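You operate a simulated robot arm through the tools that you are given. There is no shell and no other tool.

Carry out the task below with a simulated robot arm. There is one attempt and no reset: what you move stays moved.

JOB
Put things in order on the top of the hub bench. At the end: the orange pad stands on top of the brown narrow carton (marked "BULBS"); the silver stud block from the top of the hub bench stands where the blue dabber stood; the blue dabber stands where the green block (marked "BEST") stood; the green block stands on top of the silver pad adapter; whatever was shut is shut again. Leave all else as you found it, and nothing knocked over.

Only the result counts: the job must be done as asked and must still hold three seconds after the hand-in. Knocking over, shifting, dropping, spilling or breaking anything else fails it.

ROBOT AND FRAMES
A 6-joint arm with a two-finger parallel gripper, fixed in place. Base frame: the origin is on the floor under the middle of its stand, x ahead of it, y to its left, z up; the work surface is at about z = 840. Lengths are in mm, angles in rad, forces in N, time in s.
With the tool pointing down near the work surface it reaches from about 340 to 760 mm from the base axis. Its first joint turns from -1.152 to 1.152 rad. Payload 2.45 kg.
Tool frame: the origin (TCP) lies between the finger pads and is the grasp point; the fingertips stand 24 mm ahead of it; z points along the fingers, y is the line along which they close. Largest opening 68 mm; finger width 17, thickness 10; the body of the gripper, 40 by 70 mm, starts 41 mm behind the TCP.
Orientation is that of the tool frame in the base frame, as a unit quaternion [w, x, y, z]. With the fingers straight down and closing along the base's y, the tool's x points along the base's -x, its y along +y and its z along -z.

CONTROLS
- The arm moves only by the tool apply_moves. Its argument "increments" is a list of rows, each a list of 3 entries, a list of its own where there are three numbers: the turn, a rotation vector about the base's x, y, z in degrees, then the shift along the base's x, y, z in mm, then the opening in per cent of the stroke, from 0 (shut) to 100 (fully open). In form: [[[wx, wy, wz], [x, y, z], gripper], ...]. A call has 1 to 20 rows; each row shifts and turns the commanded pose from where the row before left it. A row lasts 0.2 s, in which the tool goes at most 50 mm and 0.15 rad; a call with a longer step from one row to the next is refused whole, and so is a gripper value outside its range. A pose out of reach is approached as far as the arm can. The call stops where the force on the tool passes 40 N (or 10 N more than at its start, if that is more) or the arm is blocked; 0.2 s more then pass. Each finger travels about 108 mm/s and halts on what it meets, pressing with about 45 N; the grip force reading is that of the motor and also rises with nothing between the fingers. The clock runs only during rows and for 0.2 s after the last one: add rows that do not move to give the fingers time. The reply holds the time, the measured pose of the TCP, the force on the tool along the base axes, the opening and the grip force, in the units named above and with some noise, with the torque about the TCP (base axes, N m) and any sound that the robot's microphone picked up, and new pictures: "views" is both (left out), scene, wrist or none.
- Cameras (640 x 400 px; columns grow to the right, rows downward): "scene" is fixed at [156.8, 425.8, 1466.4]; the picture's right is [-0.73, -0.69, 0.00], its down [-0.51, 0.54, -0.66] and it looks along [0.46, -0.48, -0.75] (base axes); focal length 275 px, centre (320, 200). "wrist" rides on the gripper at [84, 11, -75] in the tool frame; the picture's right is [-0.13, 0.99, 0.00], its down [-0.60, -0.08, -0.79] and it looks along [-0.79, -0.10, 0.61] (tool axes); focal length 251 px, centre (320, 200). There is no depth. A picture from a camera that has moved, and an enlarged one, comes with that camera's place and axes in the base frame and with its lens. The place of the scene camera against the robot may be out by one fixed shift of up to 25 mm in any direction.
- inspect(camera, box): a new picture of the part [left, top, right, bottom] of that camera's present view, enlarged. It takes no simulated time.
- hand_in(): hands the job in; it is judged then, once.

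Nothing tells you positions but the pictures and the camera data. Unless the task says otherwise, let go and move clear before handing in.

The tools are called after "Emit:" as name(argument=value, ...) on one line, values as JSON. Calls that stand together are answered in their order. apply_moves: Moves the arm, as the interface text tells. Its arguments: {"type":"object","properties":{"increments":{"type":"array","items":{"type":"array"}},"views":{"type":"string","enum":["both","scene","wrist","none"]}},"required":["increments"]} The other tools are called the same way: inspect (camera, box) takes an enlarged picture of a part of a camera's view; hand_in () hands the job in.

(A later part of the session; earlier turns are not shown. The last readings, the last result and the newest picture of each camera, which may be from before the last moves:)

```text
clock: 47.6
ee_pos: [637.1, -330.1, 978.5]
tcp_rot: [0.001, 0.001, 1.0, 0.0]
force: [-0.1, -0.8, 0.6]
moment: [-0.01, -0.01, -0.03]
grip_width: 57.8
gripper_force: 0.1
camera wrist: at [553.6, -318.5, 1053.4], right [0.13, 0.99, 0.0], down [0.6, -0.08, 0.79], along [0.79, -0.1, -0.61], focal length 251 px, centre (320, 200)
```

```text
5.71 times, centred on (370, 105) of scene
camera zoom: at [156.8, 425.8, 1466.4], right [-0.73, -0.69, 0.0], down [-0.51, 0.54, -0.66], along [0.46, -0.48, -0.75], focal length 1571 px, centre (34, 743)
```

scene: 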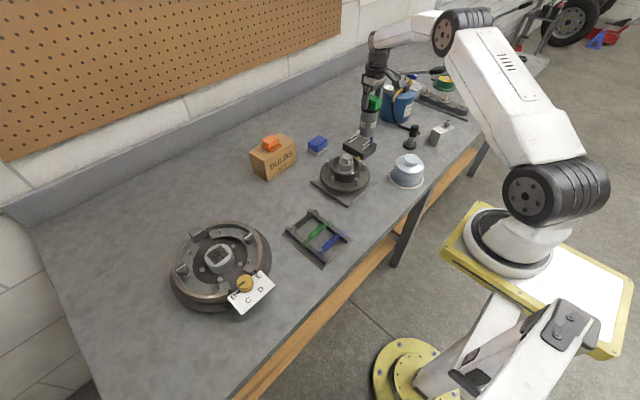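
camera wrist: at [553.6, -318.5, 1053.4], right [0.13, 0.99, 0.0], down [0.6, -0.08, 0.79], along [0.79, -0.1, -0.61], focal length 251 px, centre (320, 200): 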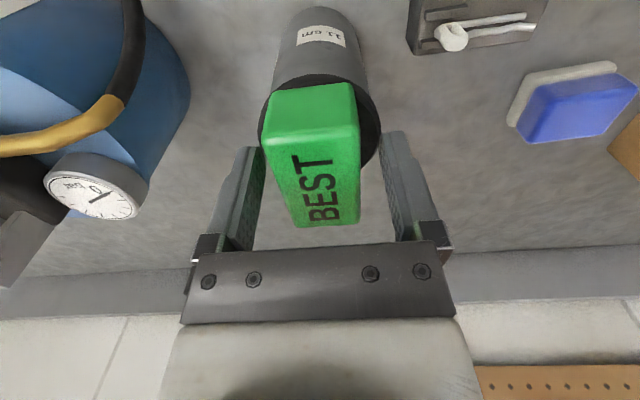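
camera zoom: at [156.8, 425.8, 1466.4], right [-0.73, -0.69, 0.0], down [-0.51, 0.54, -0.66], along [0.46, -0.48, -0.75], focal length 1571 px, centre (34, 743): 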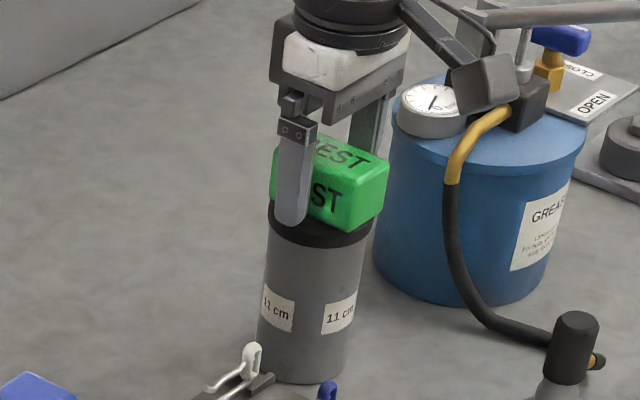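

The block stands on the adapter. I retreat upward and go above the dabber, turning the tool ~94° to grip across its shorter side.

Emit:
apply_moves(increments=[[[0, 0, 0], [0, 0, 15], 85], [[0, 0, 0], [0, 0, 35], 85], [[0, 0, 0], [0, 0, 45], 100], [[0, 0, 7.87], [5.6, 16.6, 0], 100], [[0, 0, 7.87], [5.6, 16.6, 0], 100], [[0, 0, 7.87], [5.6, 16.6, 0], 100], [[0, 0, 7.87], [5.6, 16.6, 0], 100], [[0, 0, 7.87], [5.6, 16.6, 0], 100], [[0, 0, 7.87], [5.6, 16.6, 0], 100], [[0, 0, 7.87], [5.6, 16.6, 0], 100], [[0, 0, 7.87], [5.6, 16.6, 0], 100], [[0, 0, 7.87], [5.6, 16.6, 0], 100], [[0, 0, 7.87], [5.6, 16.6, 0], 100], [[0, 0, 7.87], [5.6, 16.6, 0], 100], [[0, 0, 7.87], [5.6, 16.6, 0], 100], [[0, 0, 0], [0, 0, -40], 100], [[0, 0, 0], [0, 0, -30], 100], [[0, 0, 0], [0, 0, 0], 100]], views="both")

Emit:
inspect(camera="wrist", box=[220, 0, 420, 160])

Emit:
inspect(camera="scene", box=[330, 70, 410, 150])

```text
clock: 51.4
ee_pos: [706.0, -128.6, 1000.6]
tcp_rot: [0.001, 0.734, -0.679, 0.0]
force: [-0.2, -0.7, 0.6]
moment: [-0.03, 0.02, -0.02]
grip_width: 67.9
gripper_force: 0.0
camera wrist: at [701.7, -213.8, 1077.5], right [-1.0, 0.05, 0.0], down [0.03, 0.61, 0.79], along [0.04, 0.79, -0.61], focal length 251 px, centre (320, 200)
```

scene: 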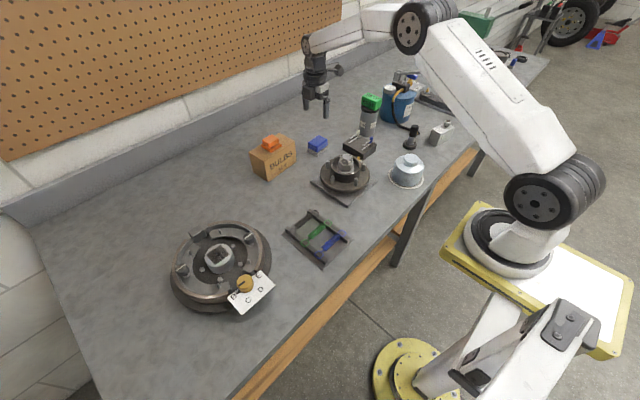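
wrist: 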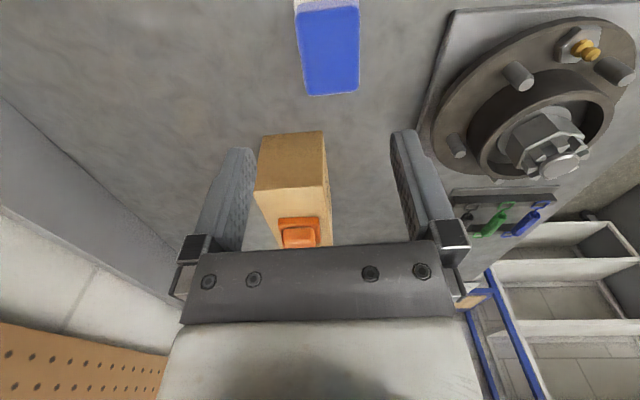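

```text
2.50 times, centred on (320, 80) of wrist
camera zoom: at [701.7, -213.8, 1077.5], right [-1.0, 0.05, 0.0], down [0.03, 0.61, 0.79], along [0.04, 0.79, -0.61], focal length 629 px, centre (320, 500)
```

zoom: 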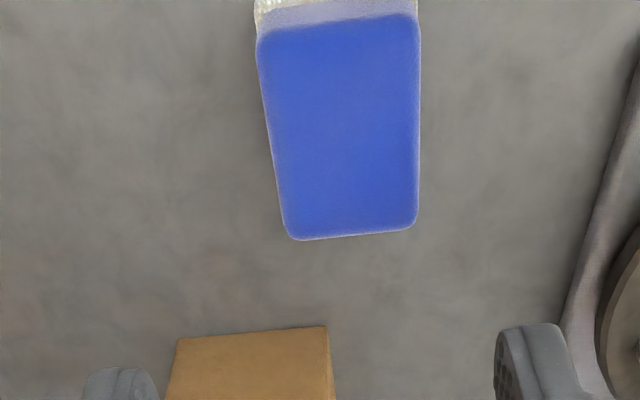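

```text
5.00 times, centred on (370, 110) of scene
camera zoom: at [156.8, 425.8, 1466.4], right [-0.73, -0.69, 0.0], down [-0.51, 0.54, -0.66], along [0.46, -0.48, -0.75], focal length 1375 px, centre (70, 650)
```

zoom: 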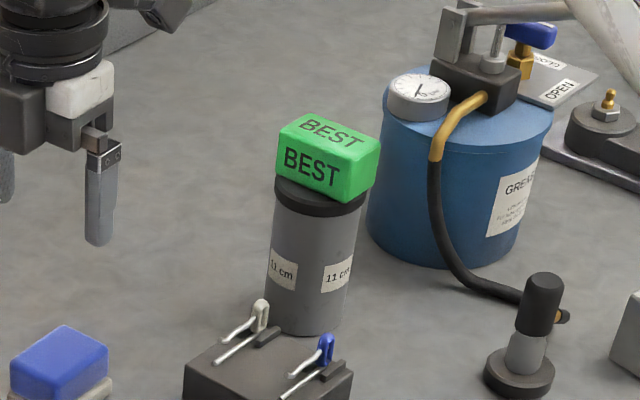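

The green block sits stably on the adapter. The dabber computes to about (697, −128); I shift a little and go lower for a closer check.

Emit:
apply_moves(increments=[[[0, 0, 0], [-3, 1, -25], 100], [[0, 0, 0], [-3, 0, -25], 100], [[0, 0, 0], [0, 0, -20], 100], [[0, 0, 0], [0, 0, 0], 100], [[0, 0, 0], [0, 0, 0], 100]], views="wrist")

Emit:
inspect(camera="wrist", box=[220, 0, 420, 160])

Emit:
inspect(camera="scene", box=[290, 110, 350, 170])

```text
clock: 52.6
ee_pos: [698.9, -129.3, 933.4]
tcp_rot: [0.001, 0.733, -0.68, 0.001]
force: [0.2, 0.1, 0.5]
moment: [-0.04, 0.01, -0.01]
grip_width: 67.7
gripper_force: 0.0
camera wrist: at [695.2, -213.4, 1009.5], right [-1.0, 0.05, 0.0], down [0.03, 0.61, 0.79], along [0.04, 0.79, -0.61], focal length 251 px, centre (320, 200)
```

wrist: 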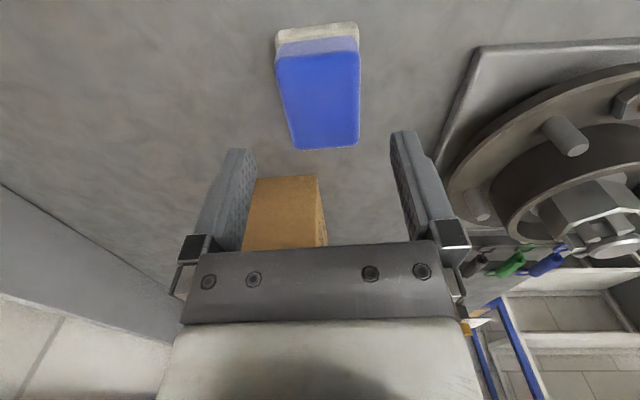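

```text
2.50 times, centred on (320, 80) of wrist
camera zoom: at [695.2, -213.4, 1009.5], right [-1.0, 0.05, 0.0], down [0.03, 0.61, 0.79], along [0.04, 0.79, -0.61], focal length 629 px, centre (320, 500)
```

zoom: 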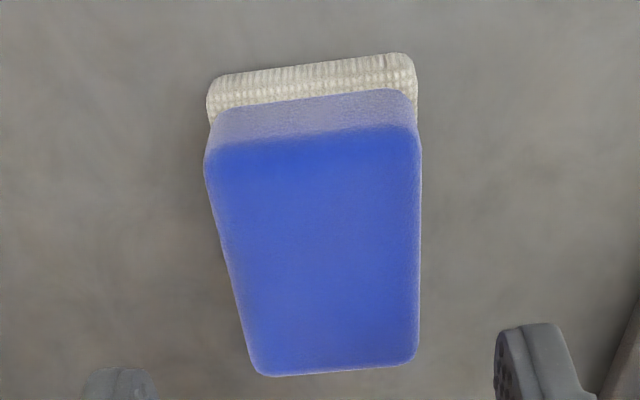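

```text
6.67 times, centred on (320, 140) of scene
camera zoom: at [156.8, 425.8, 1466.4], right [-0.73, -0.69, 0.0], down [-0.51, 0.54, -0.66], along [0.46, -0.48, -0.75], focal length 1833 px, centre (320, 600)
```

zoom: 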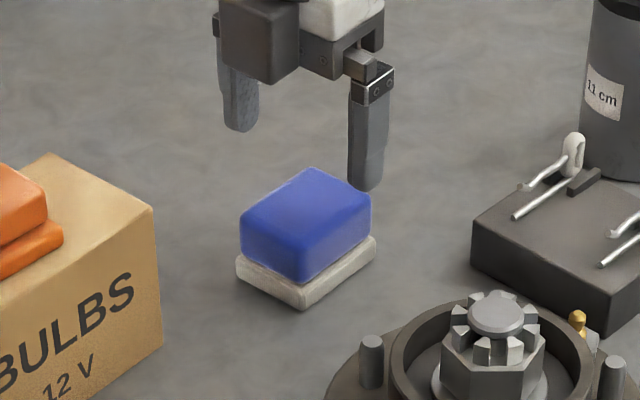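

Dabber centre is about (697, −127), footprint ~46×63 mm. I descend and grip across the 46 mm side, low on the white base.

Emit:
apply_moves(increments=[[[0, 0, 0], [-1, 1.3, -25], 100], [[0, 0, 0], [0, 0, -20], 100], [[0, 0, 0], [0, 0, -12], 100], [[0, 0, 0], [0, 0, -5], 100], [[0, 0, 0], [0, 0, -2.5], 100], [[0, 0, 0], [0, 0, 0], 100]], views="both")

Emit:
inspect(camera="wrist", box=[200, 60, 440, 220])

Emit:
inspect(camera="scene", box=[290, 110, 350, 170])

```text
clock: 54.0
ee_pos: [697.9, -127.8, 867.3]
tcp_rot: [0.0, 0.734, -0.679, 0.001]
force: [0.3, 0.2, 0.4]
moment: [0.02, 0.01, 0.01]
grip_width: 67.8
gripper_force: 0.0
camera wrist: at [693.9, -212.3, 943.8], right [-1.0, 0.05, 0.0], down [0.03, 0.61, 0.79], along [0.04, 0.79, -0.61], focal length 251 px, centre (320, 200)
```

scene: 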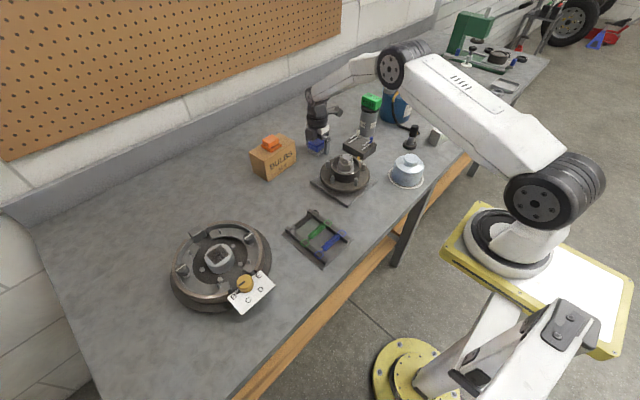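
wrist: 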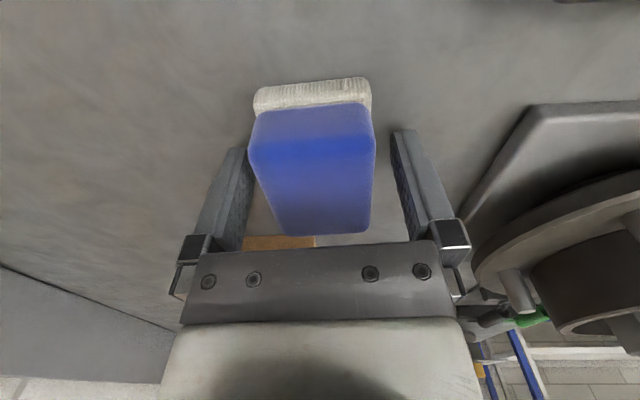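

```text
2.50 times, centred on (320, 140) of wrist
camera zoom: at [693.9, -212.3, 943.8], right [-1.0, 0.05, 0.0], down [0.03, 0.61, 0.79], along [0.04, 0.79, -0.61], focal length 629 px, centre (320, 350)
```

zoom: 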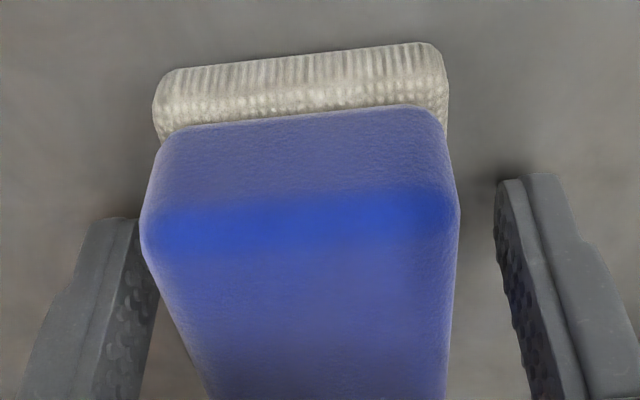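

```text
6.67 times, centred on (320, 140) of scene
camera zoom: at [156.8, 425.8, 1466.4], right [-0.73, -0.69, 0.0], down [-0.51, 0.54, -0.66], along [0.46, -0.48, -0.75], focal length 1833 px, centre (320, 600)
```

zoom: 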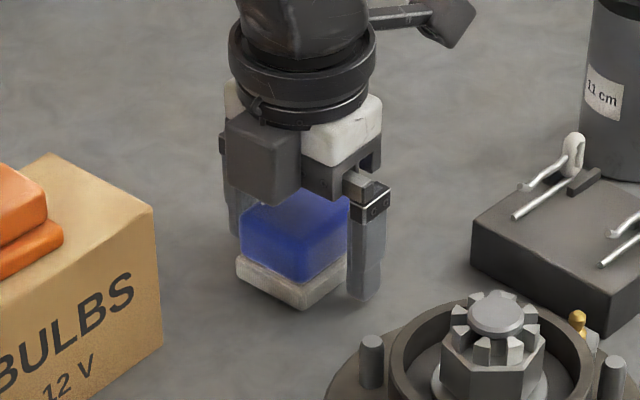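

Fingers straddle the dabber. Close the grip.

Emit:
apply_moves(increments=[[[0, 0, 0], [0, 0, 0], 80], [[0, 0, 0], [0, 0, 0], 65], [[0, 0, 0], [0, 0, 0], 45], [[0, 0, 0], [0, 0, 0], 45], [[0, 0, 0], [0, 0, 0], 45]], views="wrist")

```text
clock: 55.2
ee_pos: [697.9, -128.2, 868.1]
tcp_rot: [-0.001, 0.734, -0.679, 0.0]
force: [-0.5, -0.1, -0.1]
moment: [-0.01, 0.03, 0.02]
grip_width: 47.1
gripper_force: 44.8
camera wrist: at [693.8, -212.3, 943.8], right [-1.0, 0.05, 0.0], down [0.03, 0.61, 0.79], along [0.04, 0.79, -0.61], focal length 251 px, centre (320, 200)
```

wrist: 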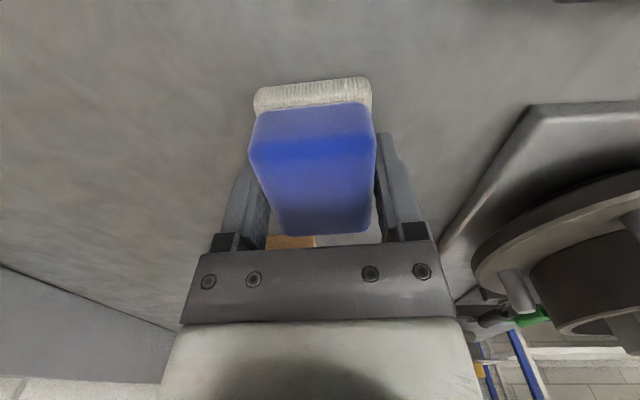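

The grip is firm (47.1 mm) and the dabber did not shift. I lift it slowly.

Emit:
apply_moves(increments=[[[0, 0, 0], [0, 0, 5], 45], [[0, 0, 0], [0, 0, 10], 45], [[0, 0, 0], [0, 0, 15], 45], [[0, 0, 0], [0, 0, 25], 45], [[0, 0, 0], [0, 0, 0], 45]], views="wrist")

```text
clock: 56.4
ee_pos: [696.2, -128.2, 924.2]
tcp_rot: [0.0, 0.734, -0.679, 0.0]
force: [0.0, -0.2, -1.0]
moment: [-0.01, -0.02, 0.0]
grip_width: 47.1
gripper_force: 45.4
camera wrist: at [693.2, -212.3, 999.3], right [-1.0, 0.05, 0.0], down [0.03, 0.61, 0.79], along [0.04, 0.79, -0.61], focal length 251 px, centre (320, 200)
```

wrist: 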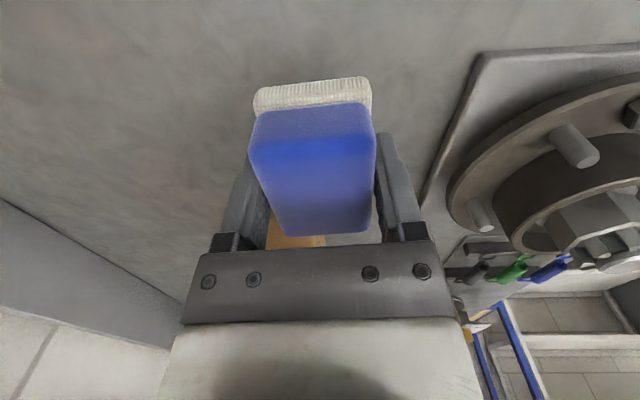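

Held. I raise it and carry it over to where the green block stood.

Emit:
apply_moves(increments=[[[0, 0, 0], [0, 0, 35], 45], [[0, 0, 0], [0, 0, 40], 45], [[0, 0, 0], [0, 0, 40], 45], [[0, 0, 0], [0, 0, 15], 45], [[0, 0, -0.873], [-14.6, 44, 0], 45], [[0, 0, -0.873], [-14.6, 44, 0], 45], [[0, 0, -0.873], [-14.6, 44, 0], 45], [[0, 0, -0.873], [-14.6, 44, 0], 45], [[0, 0, -0.873], [-14.6, 44, 0], 45], [[0, 0, -0.873], [-14.6, 44, 0], 45], [[0, 0, -0.873], [-14.6, 44, 0], 45], [[0, 0, -0.873], [-14.6, 44, 0], 45], [[0, 0, -0.873], [-14.6, 44, 0], 45], [[0, 0, -0.873], [-14.6, 44, 0], 45], [[0, 0, -0.873], [-14.6, 44, 0], 45], [[0, 0, -0.873], [-14.6, 44, 0], 45], [[0, 0, -0.873], [-14.6, 44, 0], 45], [[0, 0, -0.873], [-14.6, 44, 0], 45], [[0, 0, -0.873], [-14.7, 44.2, 0], 45], [[0, 0, 0], [0, 0, 0], 45]], views="both")

```text
clock: 60.6
ee_pos: [477.9, 532.7, 1053.0]
tcp_rot: [-0.001, -0.652, 0.758, -0.001]
force: [-0.4, -0.2, -0.6]
moment: [-0.01, -0.01, 0.01]
grip_width: 46.8
gripper_force: 45.0
camera wrist: at [454.4, 451.8, 1128.4], right [-0.96, 0.28, 0.0], down [0.17, 0.59, 0.79], along [0.22, 0.76, -0.61], focal length 251 px, centre (320, 200)
```

scene: 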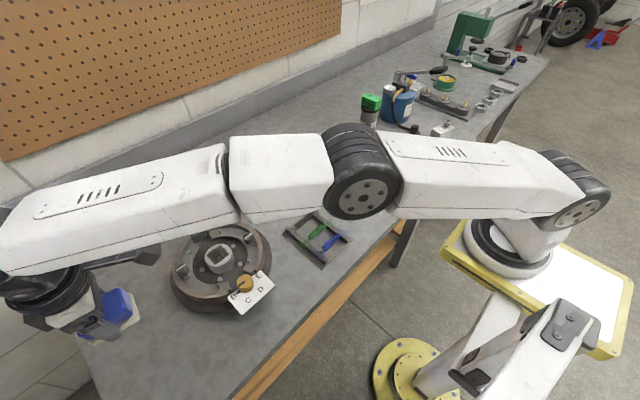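
wrist: 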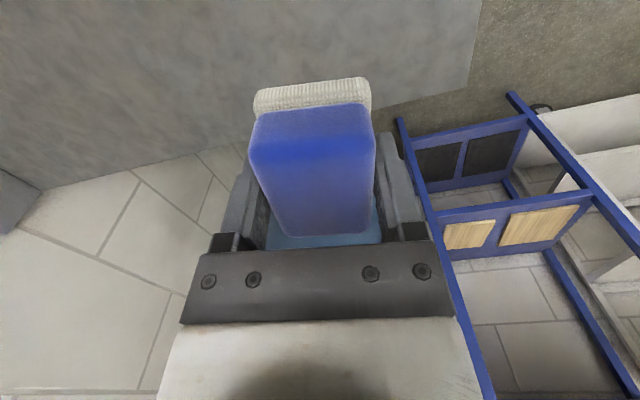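

Over the green block's old place. I descend.

Emit:
apply_moves(increments=[[[0, 0, 0], [0, 0, -40], 45], [[0, 0, 0], [0, 0, -40], 45], [[0, 0, 0], [0, 0, -40], 45], [[0, 0, 0], [0, 0, -30], 45], [[0, 0, 0], [0, 0, -20], 45], [[0, 0, 0], [0, 0, -8], 45], [[0, 0, 0], [0, 0, -3], 45], [[0, 0, 0], [0, 0, -1.5], 45], [[0, 0, 0], [0, 0, 0], 45]], views="both")

```text
clock: 62.6
ee_pos: [479.0, 534.1, 870.1]
tcp_rot: [-0.001, -0.652, 0.758, 0.0]
force: [-0.3, -0.4, -0.6]
moment: [0.03, 0.05, 0.01]
grip_width: 47.0
gripper_force: 44.2
camera wrist: at [455.8, 451.4, 946.4], right [-0.96, 0.28, 0.0], down [0.17, 0.59, 0.79], along [0.22, 0.76, -0.61], focal length 251 px, centre (320, 200)
```

scene: 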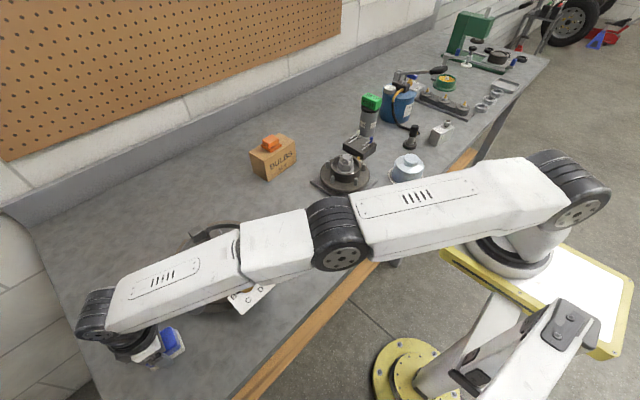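
wrist: 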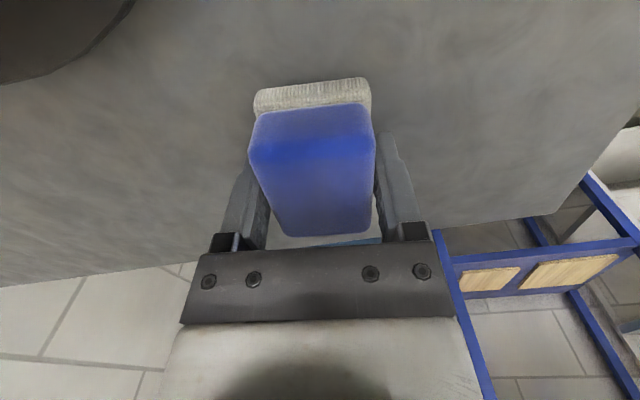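

Emit:
apply_moves(increments=[[[0, 0, 0], [0, 0, -1], 45], [[0, 0, 0], [0, 0, -0.8], 45], [[0, 0, 0], [0, 0, 0], 45]], views="none")

```text
clock: 63.4
ee_pos: [478.1, 531.1, 868.5]
tcp_rot: [0.0, -0.652, 0.758, -0.001]
force: [0.8, 0.5, -0.1]
moment: [0.0, -0.01, 0.01]
grip_width: 47.0
gripper_force: 44.9
```

Emit:
apply_moves(increments=[[[0, 0, 0], [0, 0, -0.8], 45], [[0, 0, 0], [0, 0, 0], 45]], views="none")

```text
clock: 64.0
ee_pos: [478.6, 532.2, 867.5]
tcp_rot: [0.0, -0.652, 0.758, -0.001]
force: [0.3, 0.9, -0.7]
moment: [0.01, -0.01, -0.01]
grip_width: 46.9
gripper_force: 45.3
```

Emit:
apply_moves(increments=[[[0, 0, 0], [0, 0, -0.8], 45], [[0, 0, 0], [0, 0, 0], 45]], views="none")

```text
clock: 64.6
ee_pos: [477.9, 532.1, 869.1]
tcp_rot: [-0.001, -0.652, 0.758, 0.0]
force: [-0.3, -0.9, 2.2]
moment: [-0.04, 0.01, -0.02]
grip_width: 47.1
gripper_force: 45.2
```

Contact (2.2 N). I release and move straight up.

Emit:
apply_moves(increments=[[[0, 0, 0], [0, 0, -0.2], 45], [[0, 0, 0], [0, 0, 0], 75], [[0, 0, 0], [0, 0, 0], 90], [[0, 0, 0], [0, 0, 0], 100], [[0, 0, 0], [0, 0, 15], 100], [[0, 0, 0], [0, 0, 30], 100], [[0, 0, 0], [0, 0, 45], 100], [[0, 0, 0], [0, 0, 45], 100], [[0, 0, 0], [0, 0, 45], 100], [[0, 0, 0], [0, 0, 0], 100]], views="both")

Emit:
inspect(camera="wrist", box=[250, 0, 400, 120])

```text
clock: 66.8
ee_pos: [478.6, 532.7, 1047.9]
tcp_rot: [0.0, -0.652, 0.758, -0.001]
force: [0.3, -0.2, 0.6]
moment: [0.01, -0.02, -0.01]
grip_width: 67.6
gripper_force: 0.0
camera wrist: at [456.0, 452.0, 1124.3], right [-0.96, 0.28, 0.0], down [0.17, 0.59, 0.79], along [0.22, 0.76, -0.61], focal length 251 px, centre (320, 200)
```

scene: 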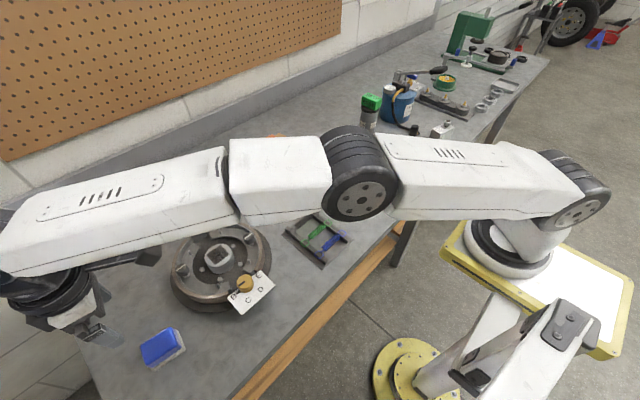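
wrist: 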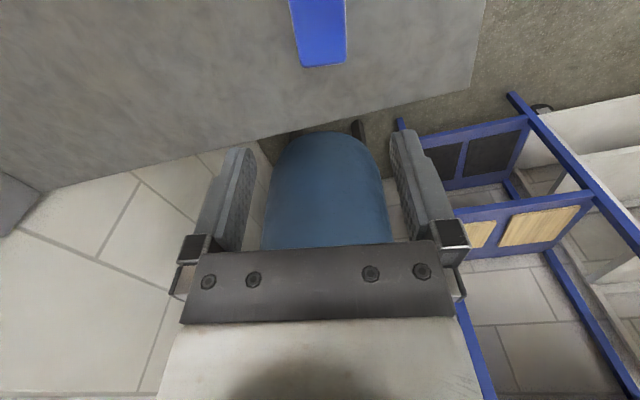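

```text
3.33 times, centred on (325, 60) of wrist
camera zoom: at [456.0, 452.0, 1124.3], right [-0.96, 0.28, 0.0], down [0.17, 0.59, 0.79], along [0.22, 0.76, -0.61], focal length 838 px, centre (303, 667)
```

zoom: 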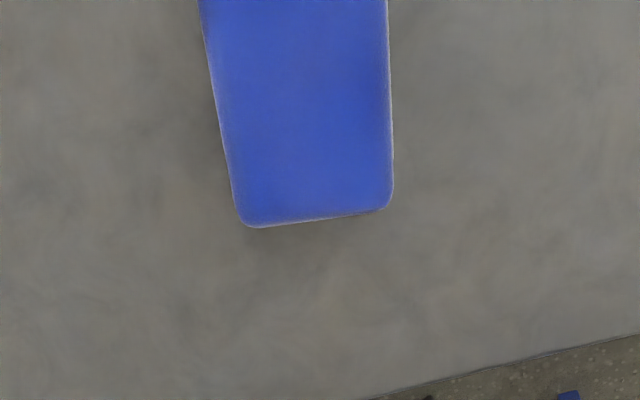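

The dabber now stands where the green block was. Next is the stud block near (418, −467); I carry the empty gripper over there at height, keeping the tool's turn.

Emit:
apply_moves(increments=[[[0, 0, 0], [-2, -40, 10], 100], [[0, 0, 0], [-2, -48, 0], 100], [[0, 0, 0], [-2, -48, 0], 100], [[0, 0, 0], [-2, -48, 0], 100], [[0, 0, 0], [-2, -48, 0], 100], [[0, 0, 0], [-2, -48, 0], 100], [[0, 0, 0], [-2, -48, 0], 100], [[0, 0, 0], [-2, -48, 0], 100], [[0, 0, 0], [-2, -48, 0], 100], [[0, 0, 0], [-2, -48, 0], 100], [[0, 0, 0], [-2, -48, 0], 100], [[0, 0, 0], [-2, -48, 0], 100], [[0, 0, 0], [-2, -48, 0], 100], [[0, 0, 0], [-2, -48, 0], 100], [[0, 0, 0], [-2, -48, 0], 100], [[0, 0, 0], [-2, -48, 0], 100], [[0, 0, 0], [-2, -48, 0], 100], [[0, 0, 0], [-2, -48, 0], 100], [[0, 0, 0], [-2, -40, 0], 100], [[0, 0, 0], [0, 0, 0], 100]], views="both")

```text
clock: 71.0
ee_pos: [438.2, -363.5, 1059.6]
tcp_rot: [0.0, -0.652, 0.758, 0.0]
force: [0.2, 0.9, -0.4]
moment: [-0.02, -0.01, 0.02]
grip_width: 68.0
gripper_force: 0.1
camera wrist: at [415.9, -445.6, 1134.5], right [-0.96, 0.28, 0.0], down [0.17, 0.59, 0.79], along [0.22, 0.76, -0.61], focal length 251 px, centre (320, 200)
```

scene: 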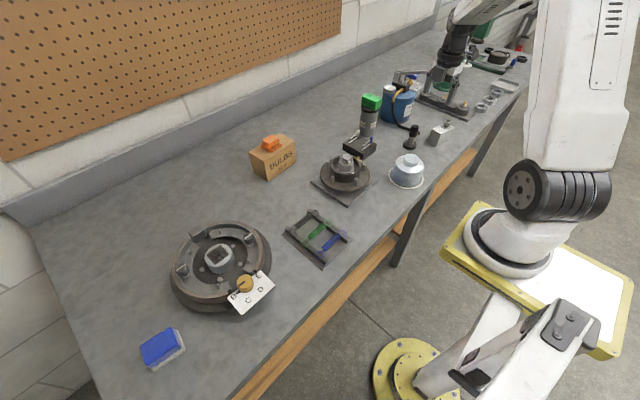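
wrist: 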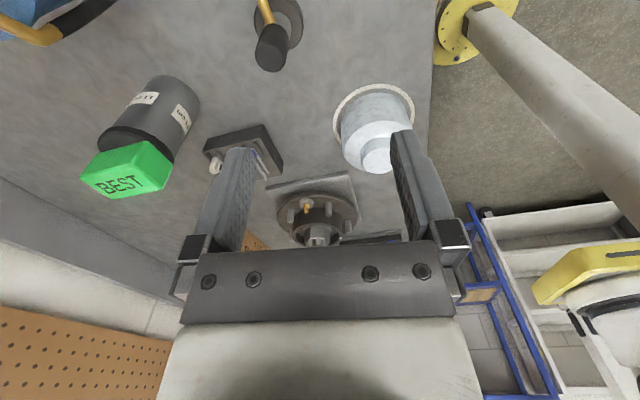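

The stud block is behind the camera here, and the pump's lever handle reaches to about (487, −517, 1063), so I'd rather approach with the camera on the +y side. I turn the tool by −182° in place.

Emit:
apply_moves(increments=[[[0, 0, -8.27], [0, 0, 0], 100], [[0, 0, -8.27], [0, 0, 0], 100], [[0, 0, -8.27], [0, 0, 0], 100], [[0, 0, -8.27], [0, 0, 0], 100], [[0, 0, -8.27], [0, 0, 0], 100], [[0, 0, -8.27], [0, 0, 0], 100], [[0, 0, -8.27], [0, 0, 0], 100], [[0, 0, -8.27], [0, 0, 0], 100], [[0, 0, -8.27], [0, 0, 0], 100], [[0, 0, -8.27], [0, 0, 0], 100], [[0, 0, -8.27], [0, 0, 0], 100], [[0, 0, -8.27], [0, 0, 0], 100], [[0, 0, -8.27], [0, 0, 0], 100], [[0, 0, -8.27], [0, 0, 0], 100], [[0, 0, -8.27], [0, 0, 0], 100], [[0, 0, -8.27], [0, 0, 0], 100], [[0, 0, -8.27], [0, 0, 0], 100], [[0, 0, -8.27], [0, 0, 0], 100], [[0, 0, 0], [0, 0, 0], 100]], views="both")

```text
clock: 75.0
ee_pos: [441.7, -364.6, 1056.7]
tcp_rot: [-0.001, 0.556, 0.831, -0.001]
force: [0.7, -0.2, -0.1]
moment: [0.0, 0.01, -0.03]
grip_width: 67.9
gripper_force: 0.0
camera wrist: at [419.2, -281.5, 1132.8], right [0.97, 0.26, 0.0], down [0.16, -0.59, 0.79], along [0.21, -0.77, -0.61], focal length 251 px, centre (320, 200)
```

scene: 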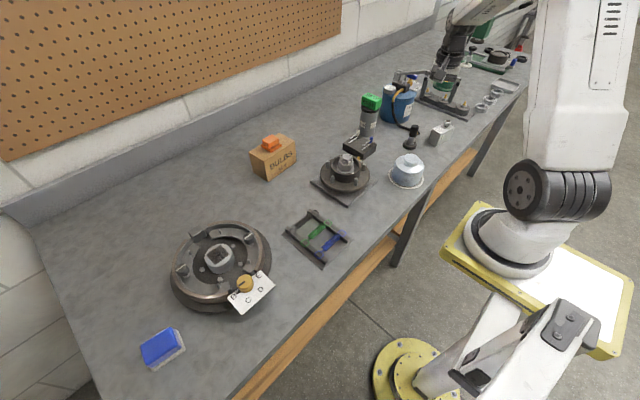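
wrist: 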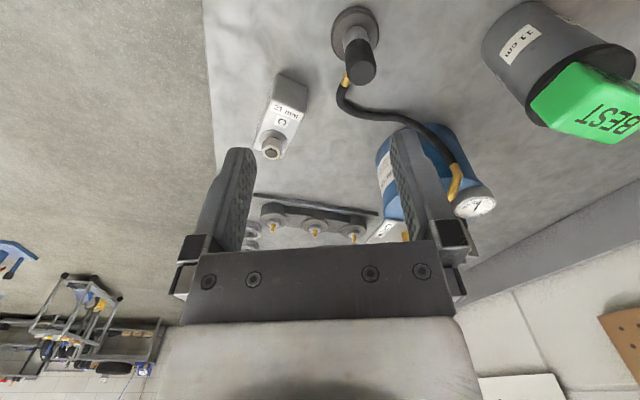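

Emit:
inspect(camera="wrist", box=[230, 50, 358, 170])

Emit:
inspect(camera="wrist", box=[220, 100, 480, 260])

Emit:
inspect(camera="scene", box=[400, 30, 500, 160])

```text
3.33 times, centred on (294, 110) of wrist
camera zoom: at [419.2, -281.5, 1132.8], right [0.97, 0.26, 0.0], down [0.16, -0.59, 0.79], along [0.21, -0.77, -0.61], focal length 838 px, centre (407, 500)
```

zoom: 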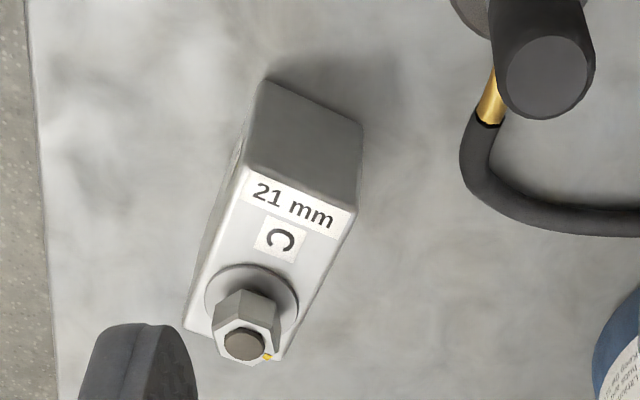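

```text
2.46 times, centred on (350, 180) of wrist
camera zoom: at [419.2, -281.5, 1132.8], right [0.97, 0.26, 0.0], down [0.16, -0.59, 0.79], along [0.21, -0.77, -0.61], focal length 619 px, centre (246, 249)
```

zoom: 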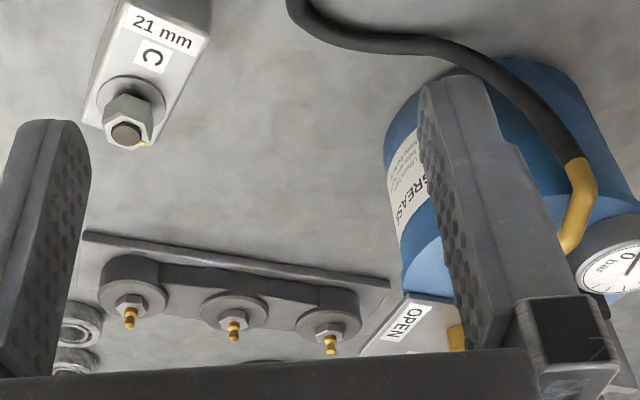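

```text
3.08 times, centred on (450, 95) of scene
camera zoom: at [156.8, 425.8, 1466.4], right [-0.73, -0.69, 0.0], down [-0.51, 0.54, -0.66], along [0.46, -0.48, -0.75], focal length 846 px, centre (-80, 523)
```

zoom: 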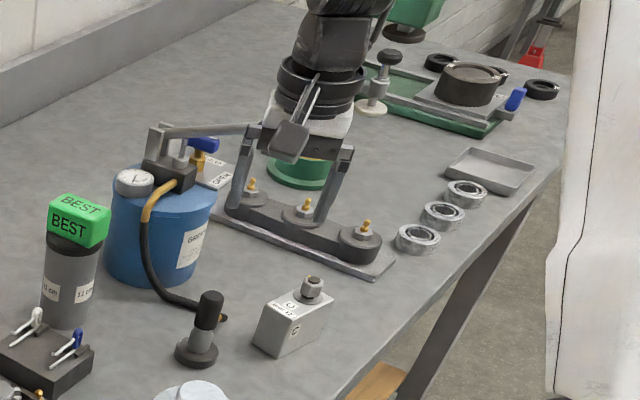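

The stud block is about 70×36×57 mm at (419, −467), its stud top near z=923; the lever handle's tip at about (488, −517, 1062) leaves enough room. I go above the block with the tool turned to close across its narrow side.

Emit:
apply_moves(increments=[[[0, 0, -8.25], [-5, -25.2, 0], 100], [[0, 0, -8.25], [-5, -25.2, 0], 100], [[0, 0, -8.25], [-5, -25.2, 0], 100], [[0, 0, -8.25], [-5, -25.2, 0], 100], [[0, 0, 0], [0, 0, 0], 100]], views="both")

Emit:
inspect(camera="wrist", box=[220, 0, 420, 160])

Emit:
inspect(camera="scene", box=[400, 10, 500, 150])

```text
clock: 76.2
ee_pos: [419.2, -462.9, 1055.4]
tcp_rot: [0.0, 0.769, 0.639, -0.001]
force: [-0.3, 0.1, 0.4]
moment: [0.04, 0.0, 0.0]
grip_width: 68.3
gripper_force: 0.1
camera wrist: at [447.1, -383.6, 1132.2], right [0.95, -0.31, 0.0], down [-0.19, -0.58, 0.79], along [-0.25, -0.75, -0.61], focal length 251 px, centre (320, 200)
```

scene: 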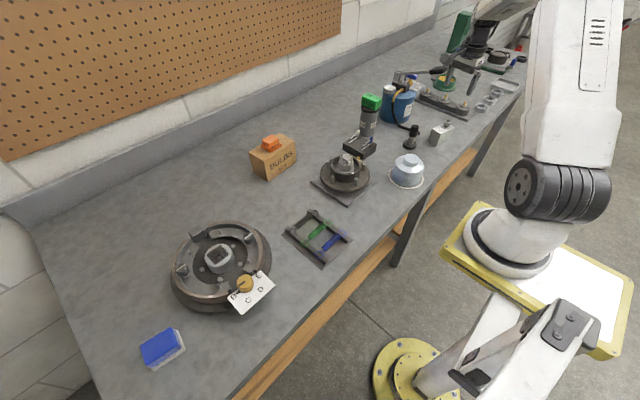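
wrist: 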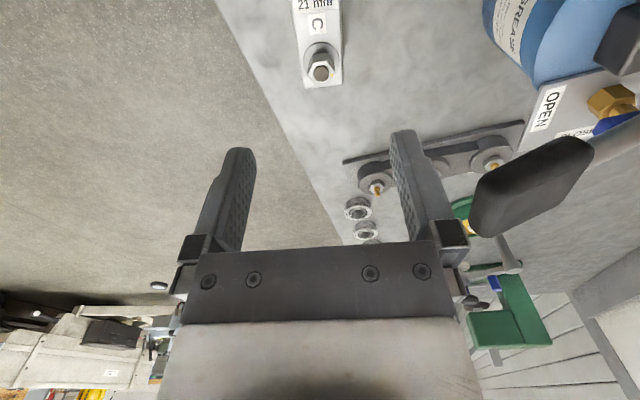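

```text
2.50 times, centred on (320, 80) of wrist
camera zoom: at [447.1, -383.6, 1132.2], right [0.95, -0.31, 0.0], down [-0.19, -0.58, 0.79], along [-0.25, -0.75, -0.61], focal length 629 px, centre (320, 500)
```

zoom: 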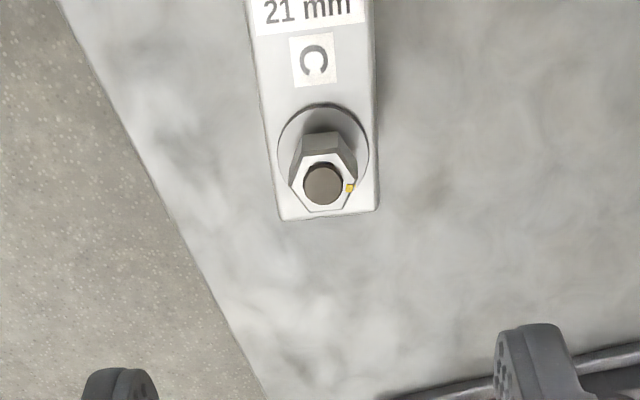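

```text
2.86 times, centred on (450, 80) of scene
camera zoom: at [156.9, 425.8, 1466.4], right [-0.73, -0.69, 0.0], down [-0.51, 0.54, -0.66], along [0.46, -0.48, -0.75], focal length 786 px, centre (-51, 543)
```

zoom: 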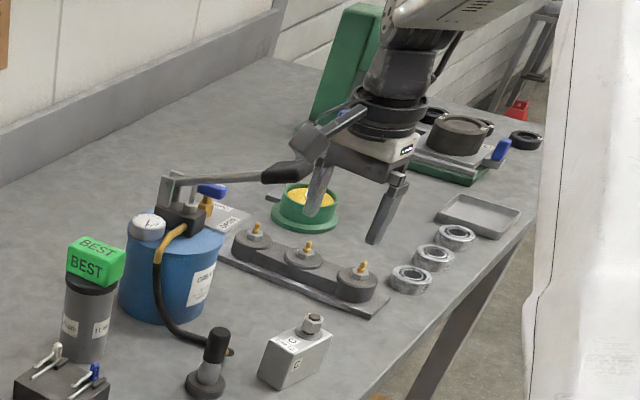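

The block is aligned with the fingers and the handle stays clear (about 40 mm from the palm). I descend partway and check.

Emit:
apply_moves(increments=[[[0, 0, 0], [0, 0, -40], 100], [[0, 0, 0], [0, 0, -40], 100], [[0, 0, 0], [0, 0, -30], 100], [[0, 0, 0], [0, 0, -20], 100], [[0, 0, 0], [0, 0, 0], 100]], views="both")

Emit:
inspect(camera="wrist", box=[200, 40, 440, 220])

Emit:
inspect(camera="scene", box=[390, 30, 490, 160])

```text
clock: 77.4
ee_pos: [421.8, -467.2, 924.9]
tcp_rot: [0.0, 0.768, 0.64, 0.0]
force: [0.3, 0.5, -0.2]
moment: [0.03, 0.02, 0.01]
grip_width: 67.9
gripper_force: 0.0
camera wrist: at [447.5, -385.4, 1001.3], right [0.95, -0.31, 0.0], down [-0.19, -0.58, 0.79], along [-0.24, -0.75, -0.61], focal length 251 px, centre (320, 200)
```

scene: 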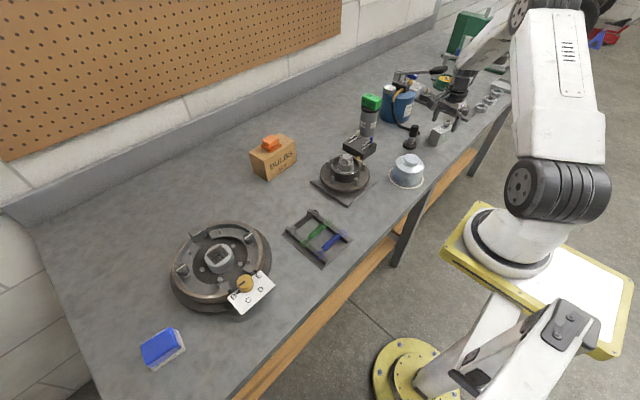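
wrist: 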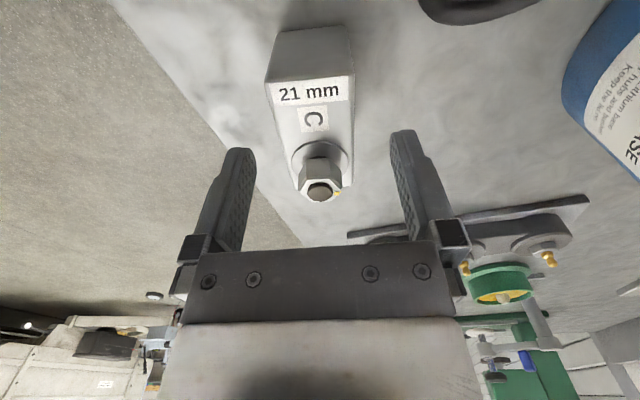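

```text
2.22 times, centred on (320, 130) of wrist
camera zoom: at [447.5, -385.4, 1001.3], right [0.95, -0.31, 0.0], down [-0.19, -0.58, 0.79], along [-0.24, -0.75, -0.61], focal length 559 px, centre (320, 356)
```

zoom: 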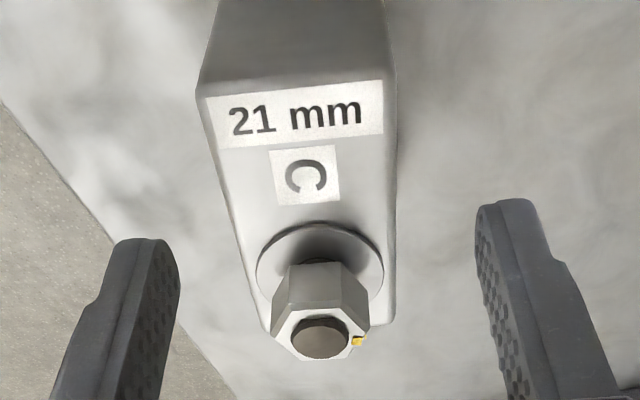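

```text
3.08 times, centred on (440, 95) of scene
camera zoom: at [156.8, 425.8, 1466.4], right [-0.73, -0.69, 0.0], down [-0.51, 0.54, -0.66], along [0.46, -0.48, -0.75], focal length 846 px, centre (-49, 523)
```

zoom: 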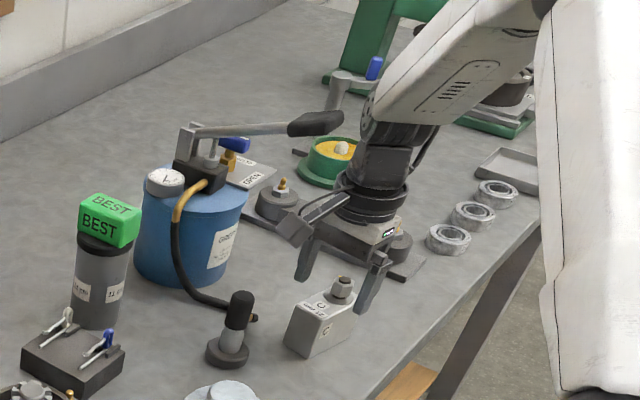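

Clear so far; I go down the rest to grip height (TCP z≈895), keeping the palm above the stud.

Emit:
apply_moves(increments=[[[0, 0, 0], [0, 0, -12], 100], [[0, 0, 0], [0, 0, -12], 100], [[0, 0, 0], [0, 0, -8], 100], [[0, 0, 0], [0, 0, 0], 100]], views="both")

Emit:
inspect(camera="wrist", box=[200, 60, 440, 260])

Emit:
inspect(camera="scene", box=[390, 30, 490, 160])

```text
clock: 78.4
ee_pos: [420.1, -466.2, 895.5]
tcp_rot: [0.0, 0.769, 0.639, 0.001]
force: [-0.3, 0.2, 0.4]
moment: [-0.01, 0.01, 0.03]
grip_width: 68.3
gripper_force: 0.0
camera wrist: at [446.7, -384.1, 971.0], right [0.95, -0.31, 0.0], down [-0.19, -0.58, 0.79], along [-0.24, -0.75, -0.61], focal length 251 px, centre (320, 200)
```

scene: 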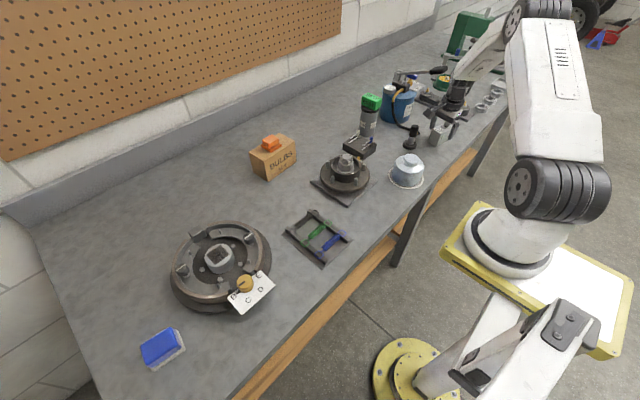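
wrist: 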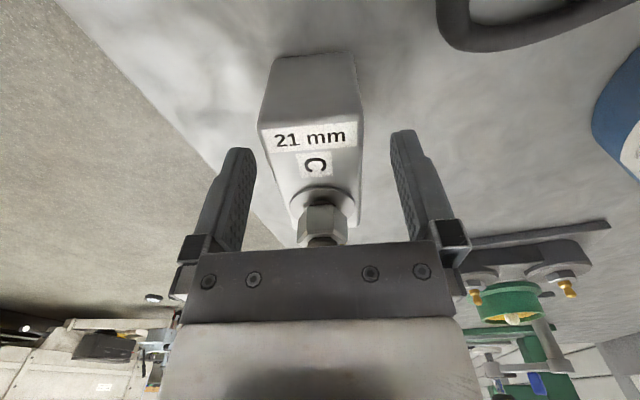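

```text
2.00 times, centred on (320, 160) of wrist
camera zoom: at [446.7, -384.1, 971.0], right [0.95, -0.31, 0.0], down [-0.19, -0.58, 0.79], along [-0.24, -0.75, -0.61], focal length 503 px, centre (320, 280)
```

zoom: 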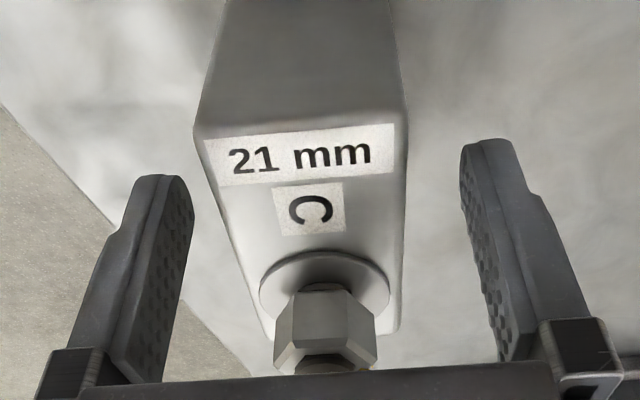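

```text
3.08 times, centred on (440, 95) of scene
camera zoom: at [156.8, 425.8, 1466.4], right [-0.73, -0.69, 0.0], down [-0.51, 0.54, -0.66], along [0.46, -0.48, -0.75], focal length 846 px, centre (-49, 523)
```

zoom: 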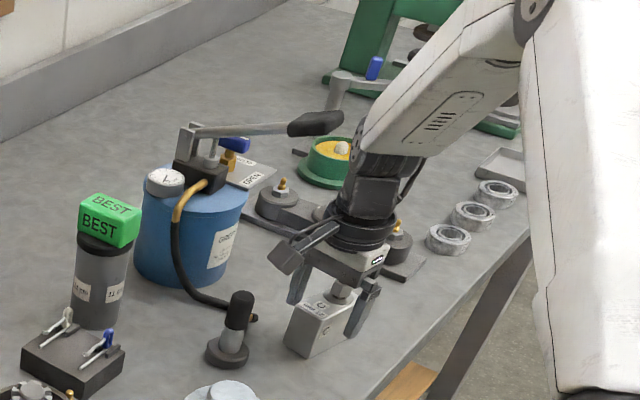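

No contact; the stud is just under the palm and the fingers straddle the block. I close the gripper.

Emit:
apply_moves(increments=[[[0, 0, 0], [0, 0, 0], 80], [[0, 0, 0], [0, 0, 0], 60], [[0, 0, 0], [0, 0, 0], 40], [[0, 0, 0], [0, 0, 0], 30], [[0, 0, 0], [0, 0, 0], 30]], views="both")

Emit:
inspect(camera="wrist", box=[200, 40, 440, 260])

```text
clock: 79.6
ee_pos: [420.3, -464.8, 895.3]
tcp_rot: [0.001, 0.769, 0.639, 0.0]
force: [0.0, 0.4, -0.7]
moment: [0.04, 0.02, -0.05]
grip_width: 39.6
gripper_force: 45.1
camera wrist: at [446.7, -384.0, 971.2], right [0.95, -0.31, 0.0], down [-0.19, -0.58, 0.79], along [-0.24, -0.75, -0.61], focal length 251 px, centre (320, 200)
```

scene: 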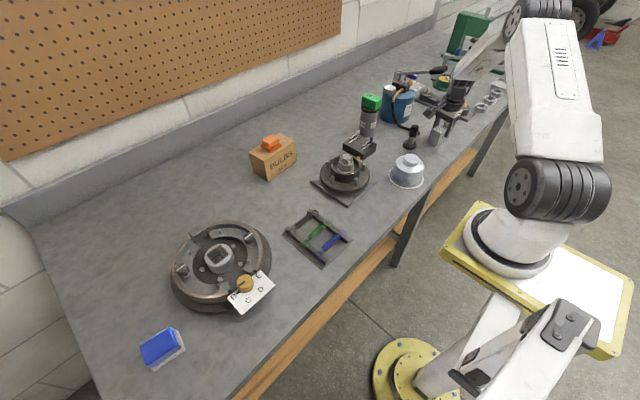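
wrist: 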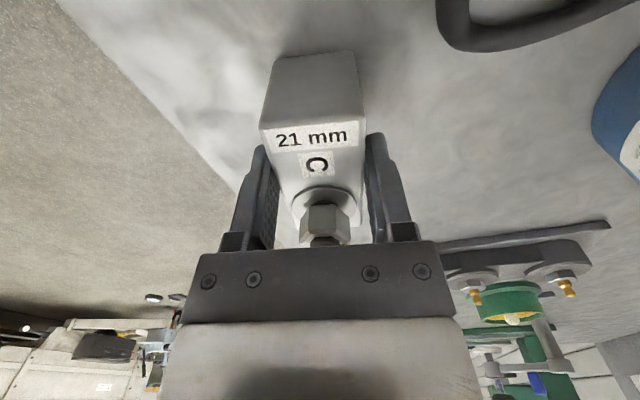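

```text
1.82 times, centred on (320, 150) of wrist
camera zoom: at [446.7, -384.0, 971.2], right [0.95, -0.31, 0.0], down [-0.19, -0.58, 0.79], along [-0.24, -0.75, -0.61], focal length 457 px, centre (320, 291)
```

zoom: 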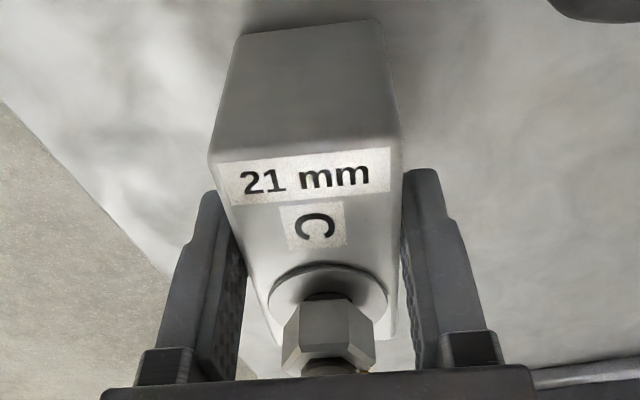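

Gripped (39.6 mm). I lift gently and check for slip.

Emit:
apply_moves(increments=[[[0, 0, 0], [0, 0, 4], 30], [[0, 0, 0], [0, 0, 8], 30], [[0, 0, 0], [0, 0, 12], 30], [[0, 0, 0], [0, 0, 12], 30], [[0, 0, 0], [0, 0, 0], 30]], views="both")

Emit:
inspect(camera="wrist", box=[200, 40, 440, 260])

```text
clock: 80.8
ee_pos: [419.1, -464.2, 929.9]
tcp_rot: [0.0, 0.769, 0.64, 0.0]
force: [-0.5, 0.9, -4.3]
moment: [0.02, 0.02, 0.02]
grip_width: 39.9
gripper_force: 44.7
camera wrist: at [446.1, -384.0, 1006.2], right [0.95, -0.31, 0.0], down [-0.19, -0.58, 0.79], along [-0.24, -0.75, -0.61], focal length 251 px, centre (320, 200)
```

scene: 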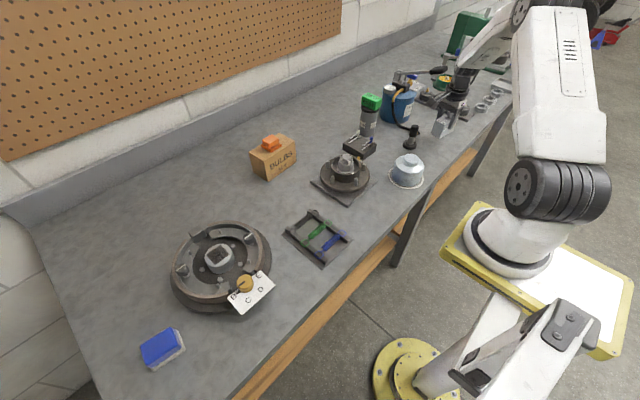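
wrist: 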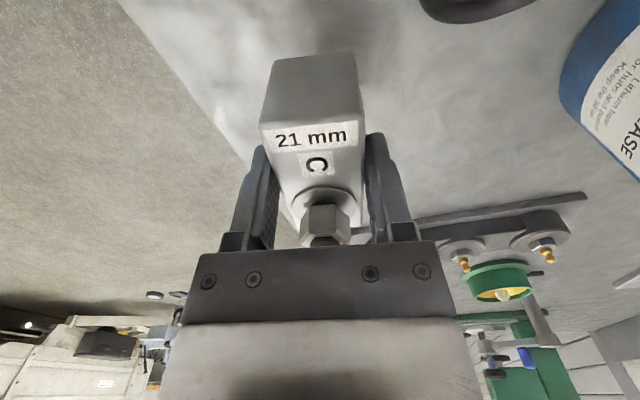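

```text
1.82 times, centred on (320, 150) of wrist
camera zoom: at [446.1, -384.0, 1006.2], right [0.95, -0.31, 0.0], down [-0.19, -0.58, 0.79], along [-0.24, -0.75, -0.61], focal length 457 px, centre (320, 291)
```

zoom: 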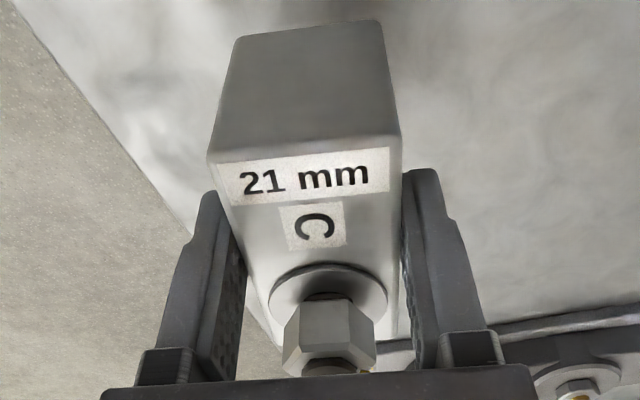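

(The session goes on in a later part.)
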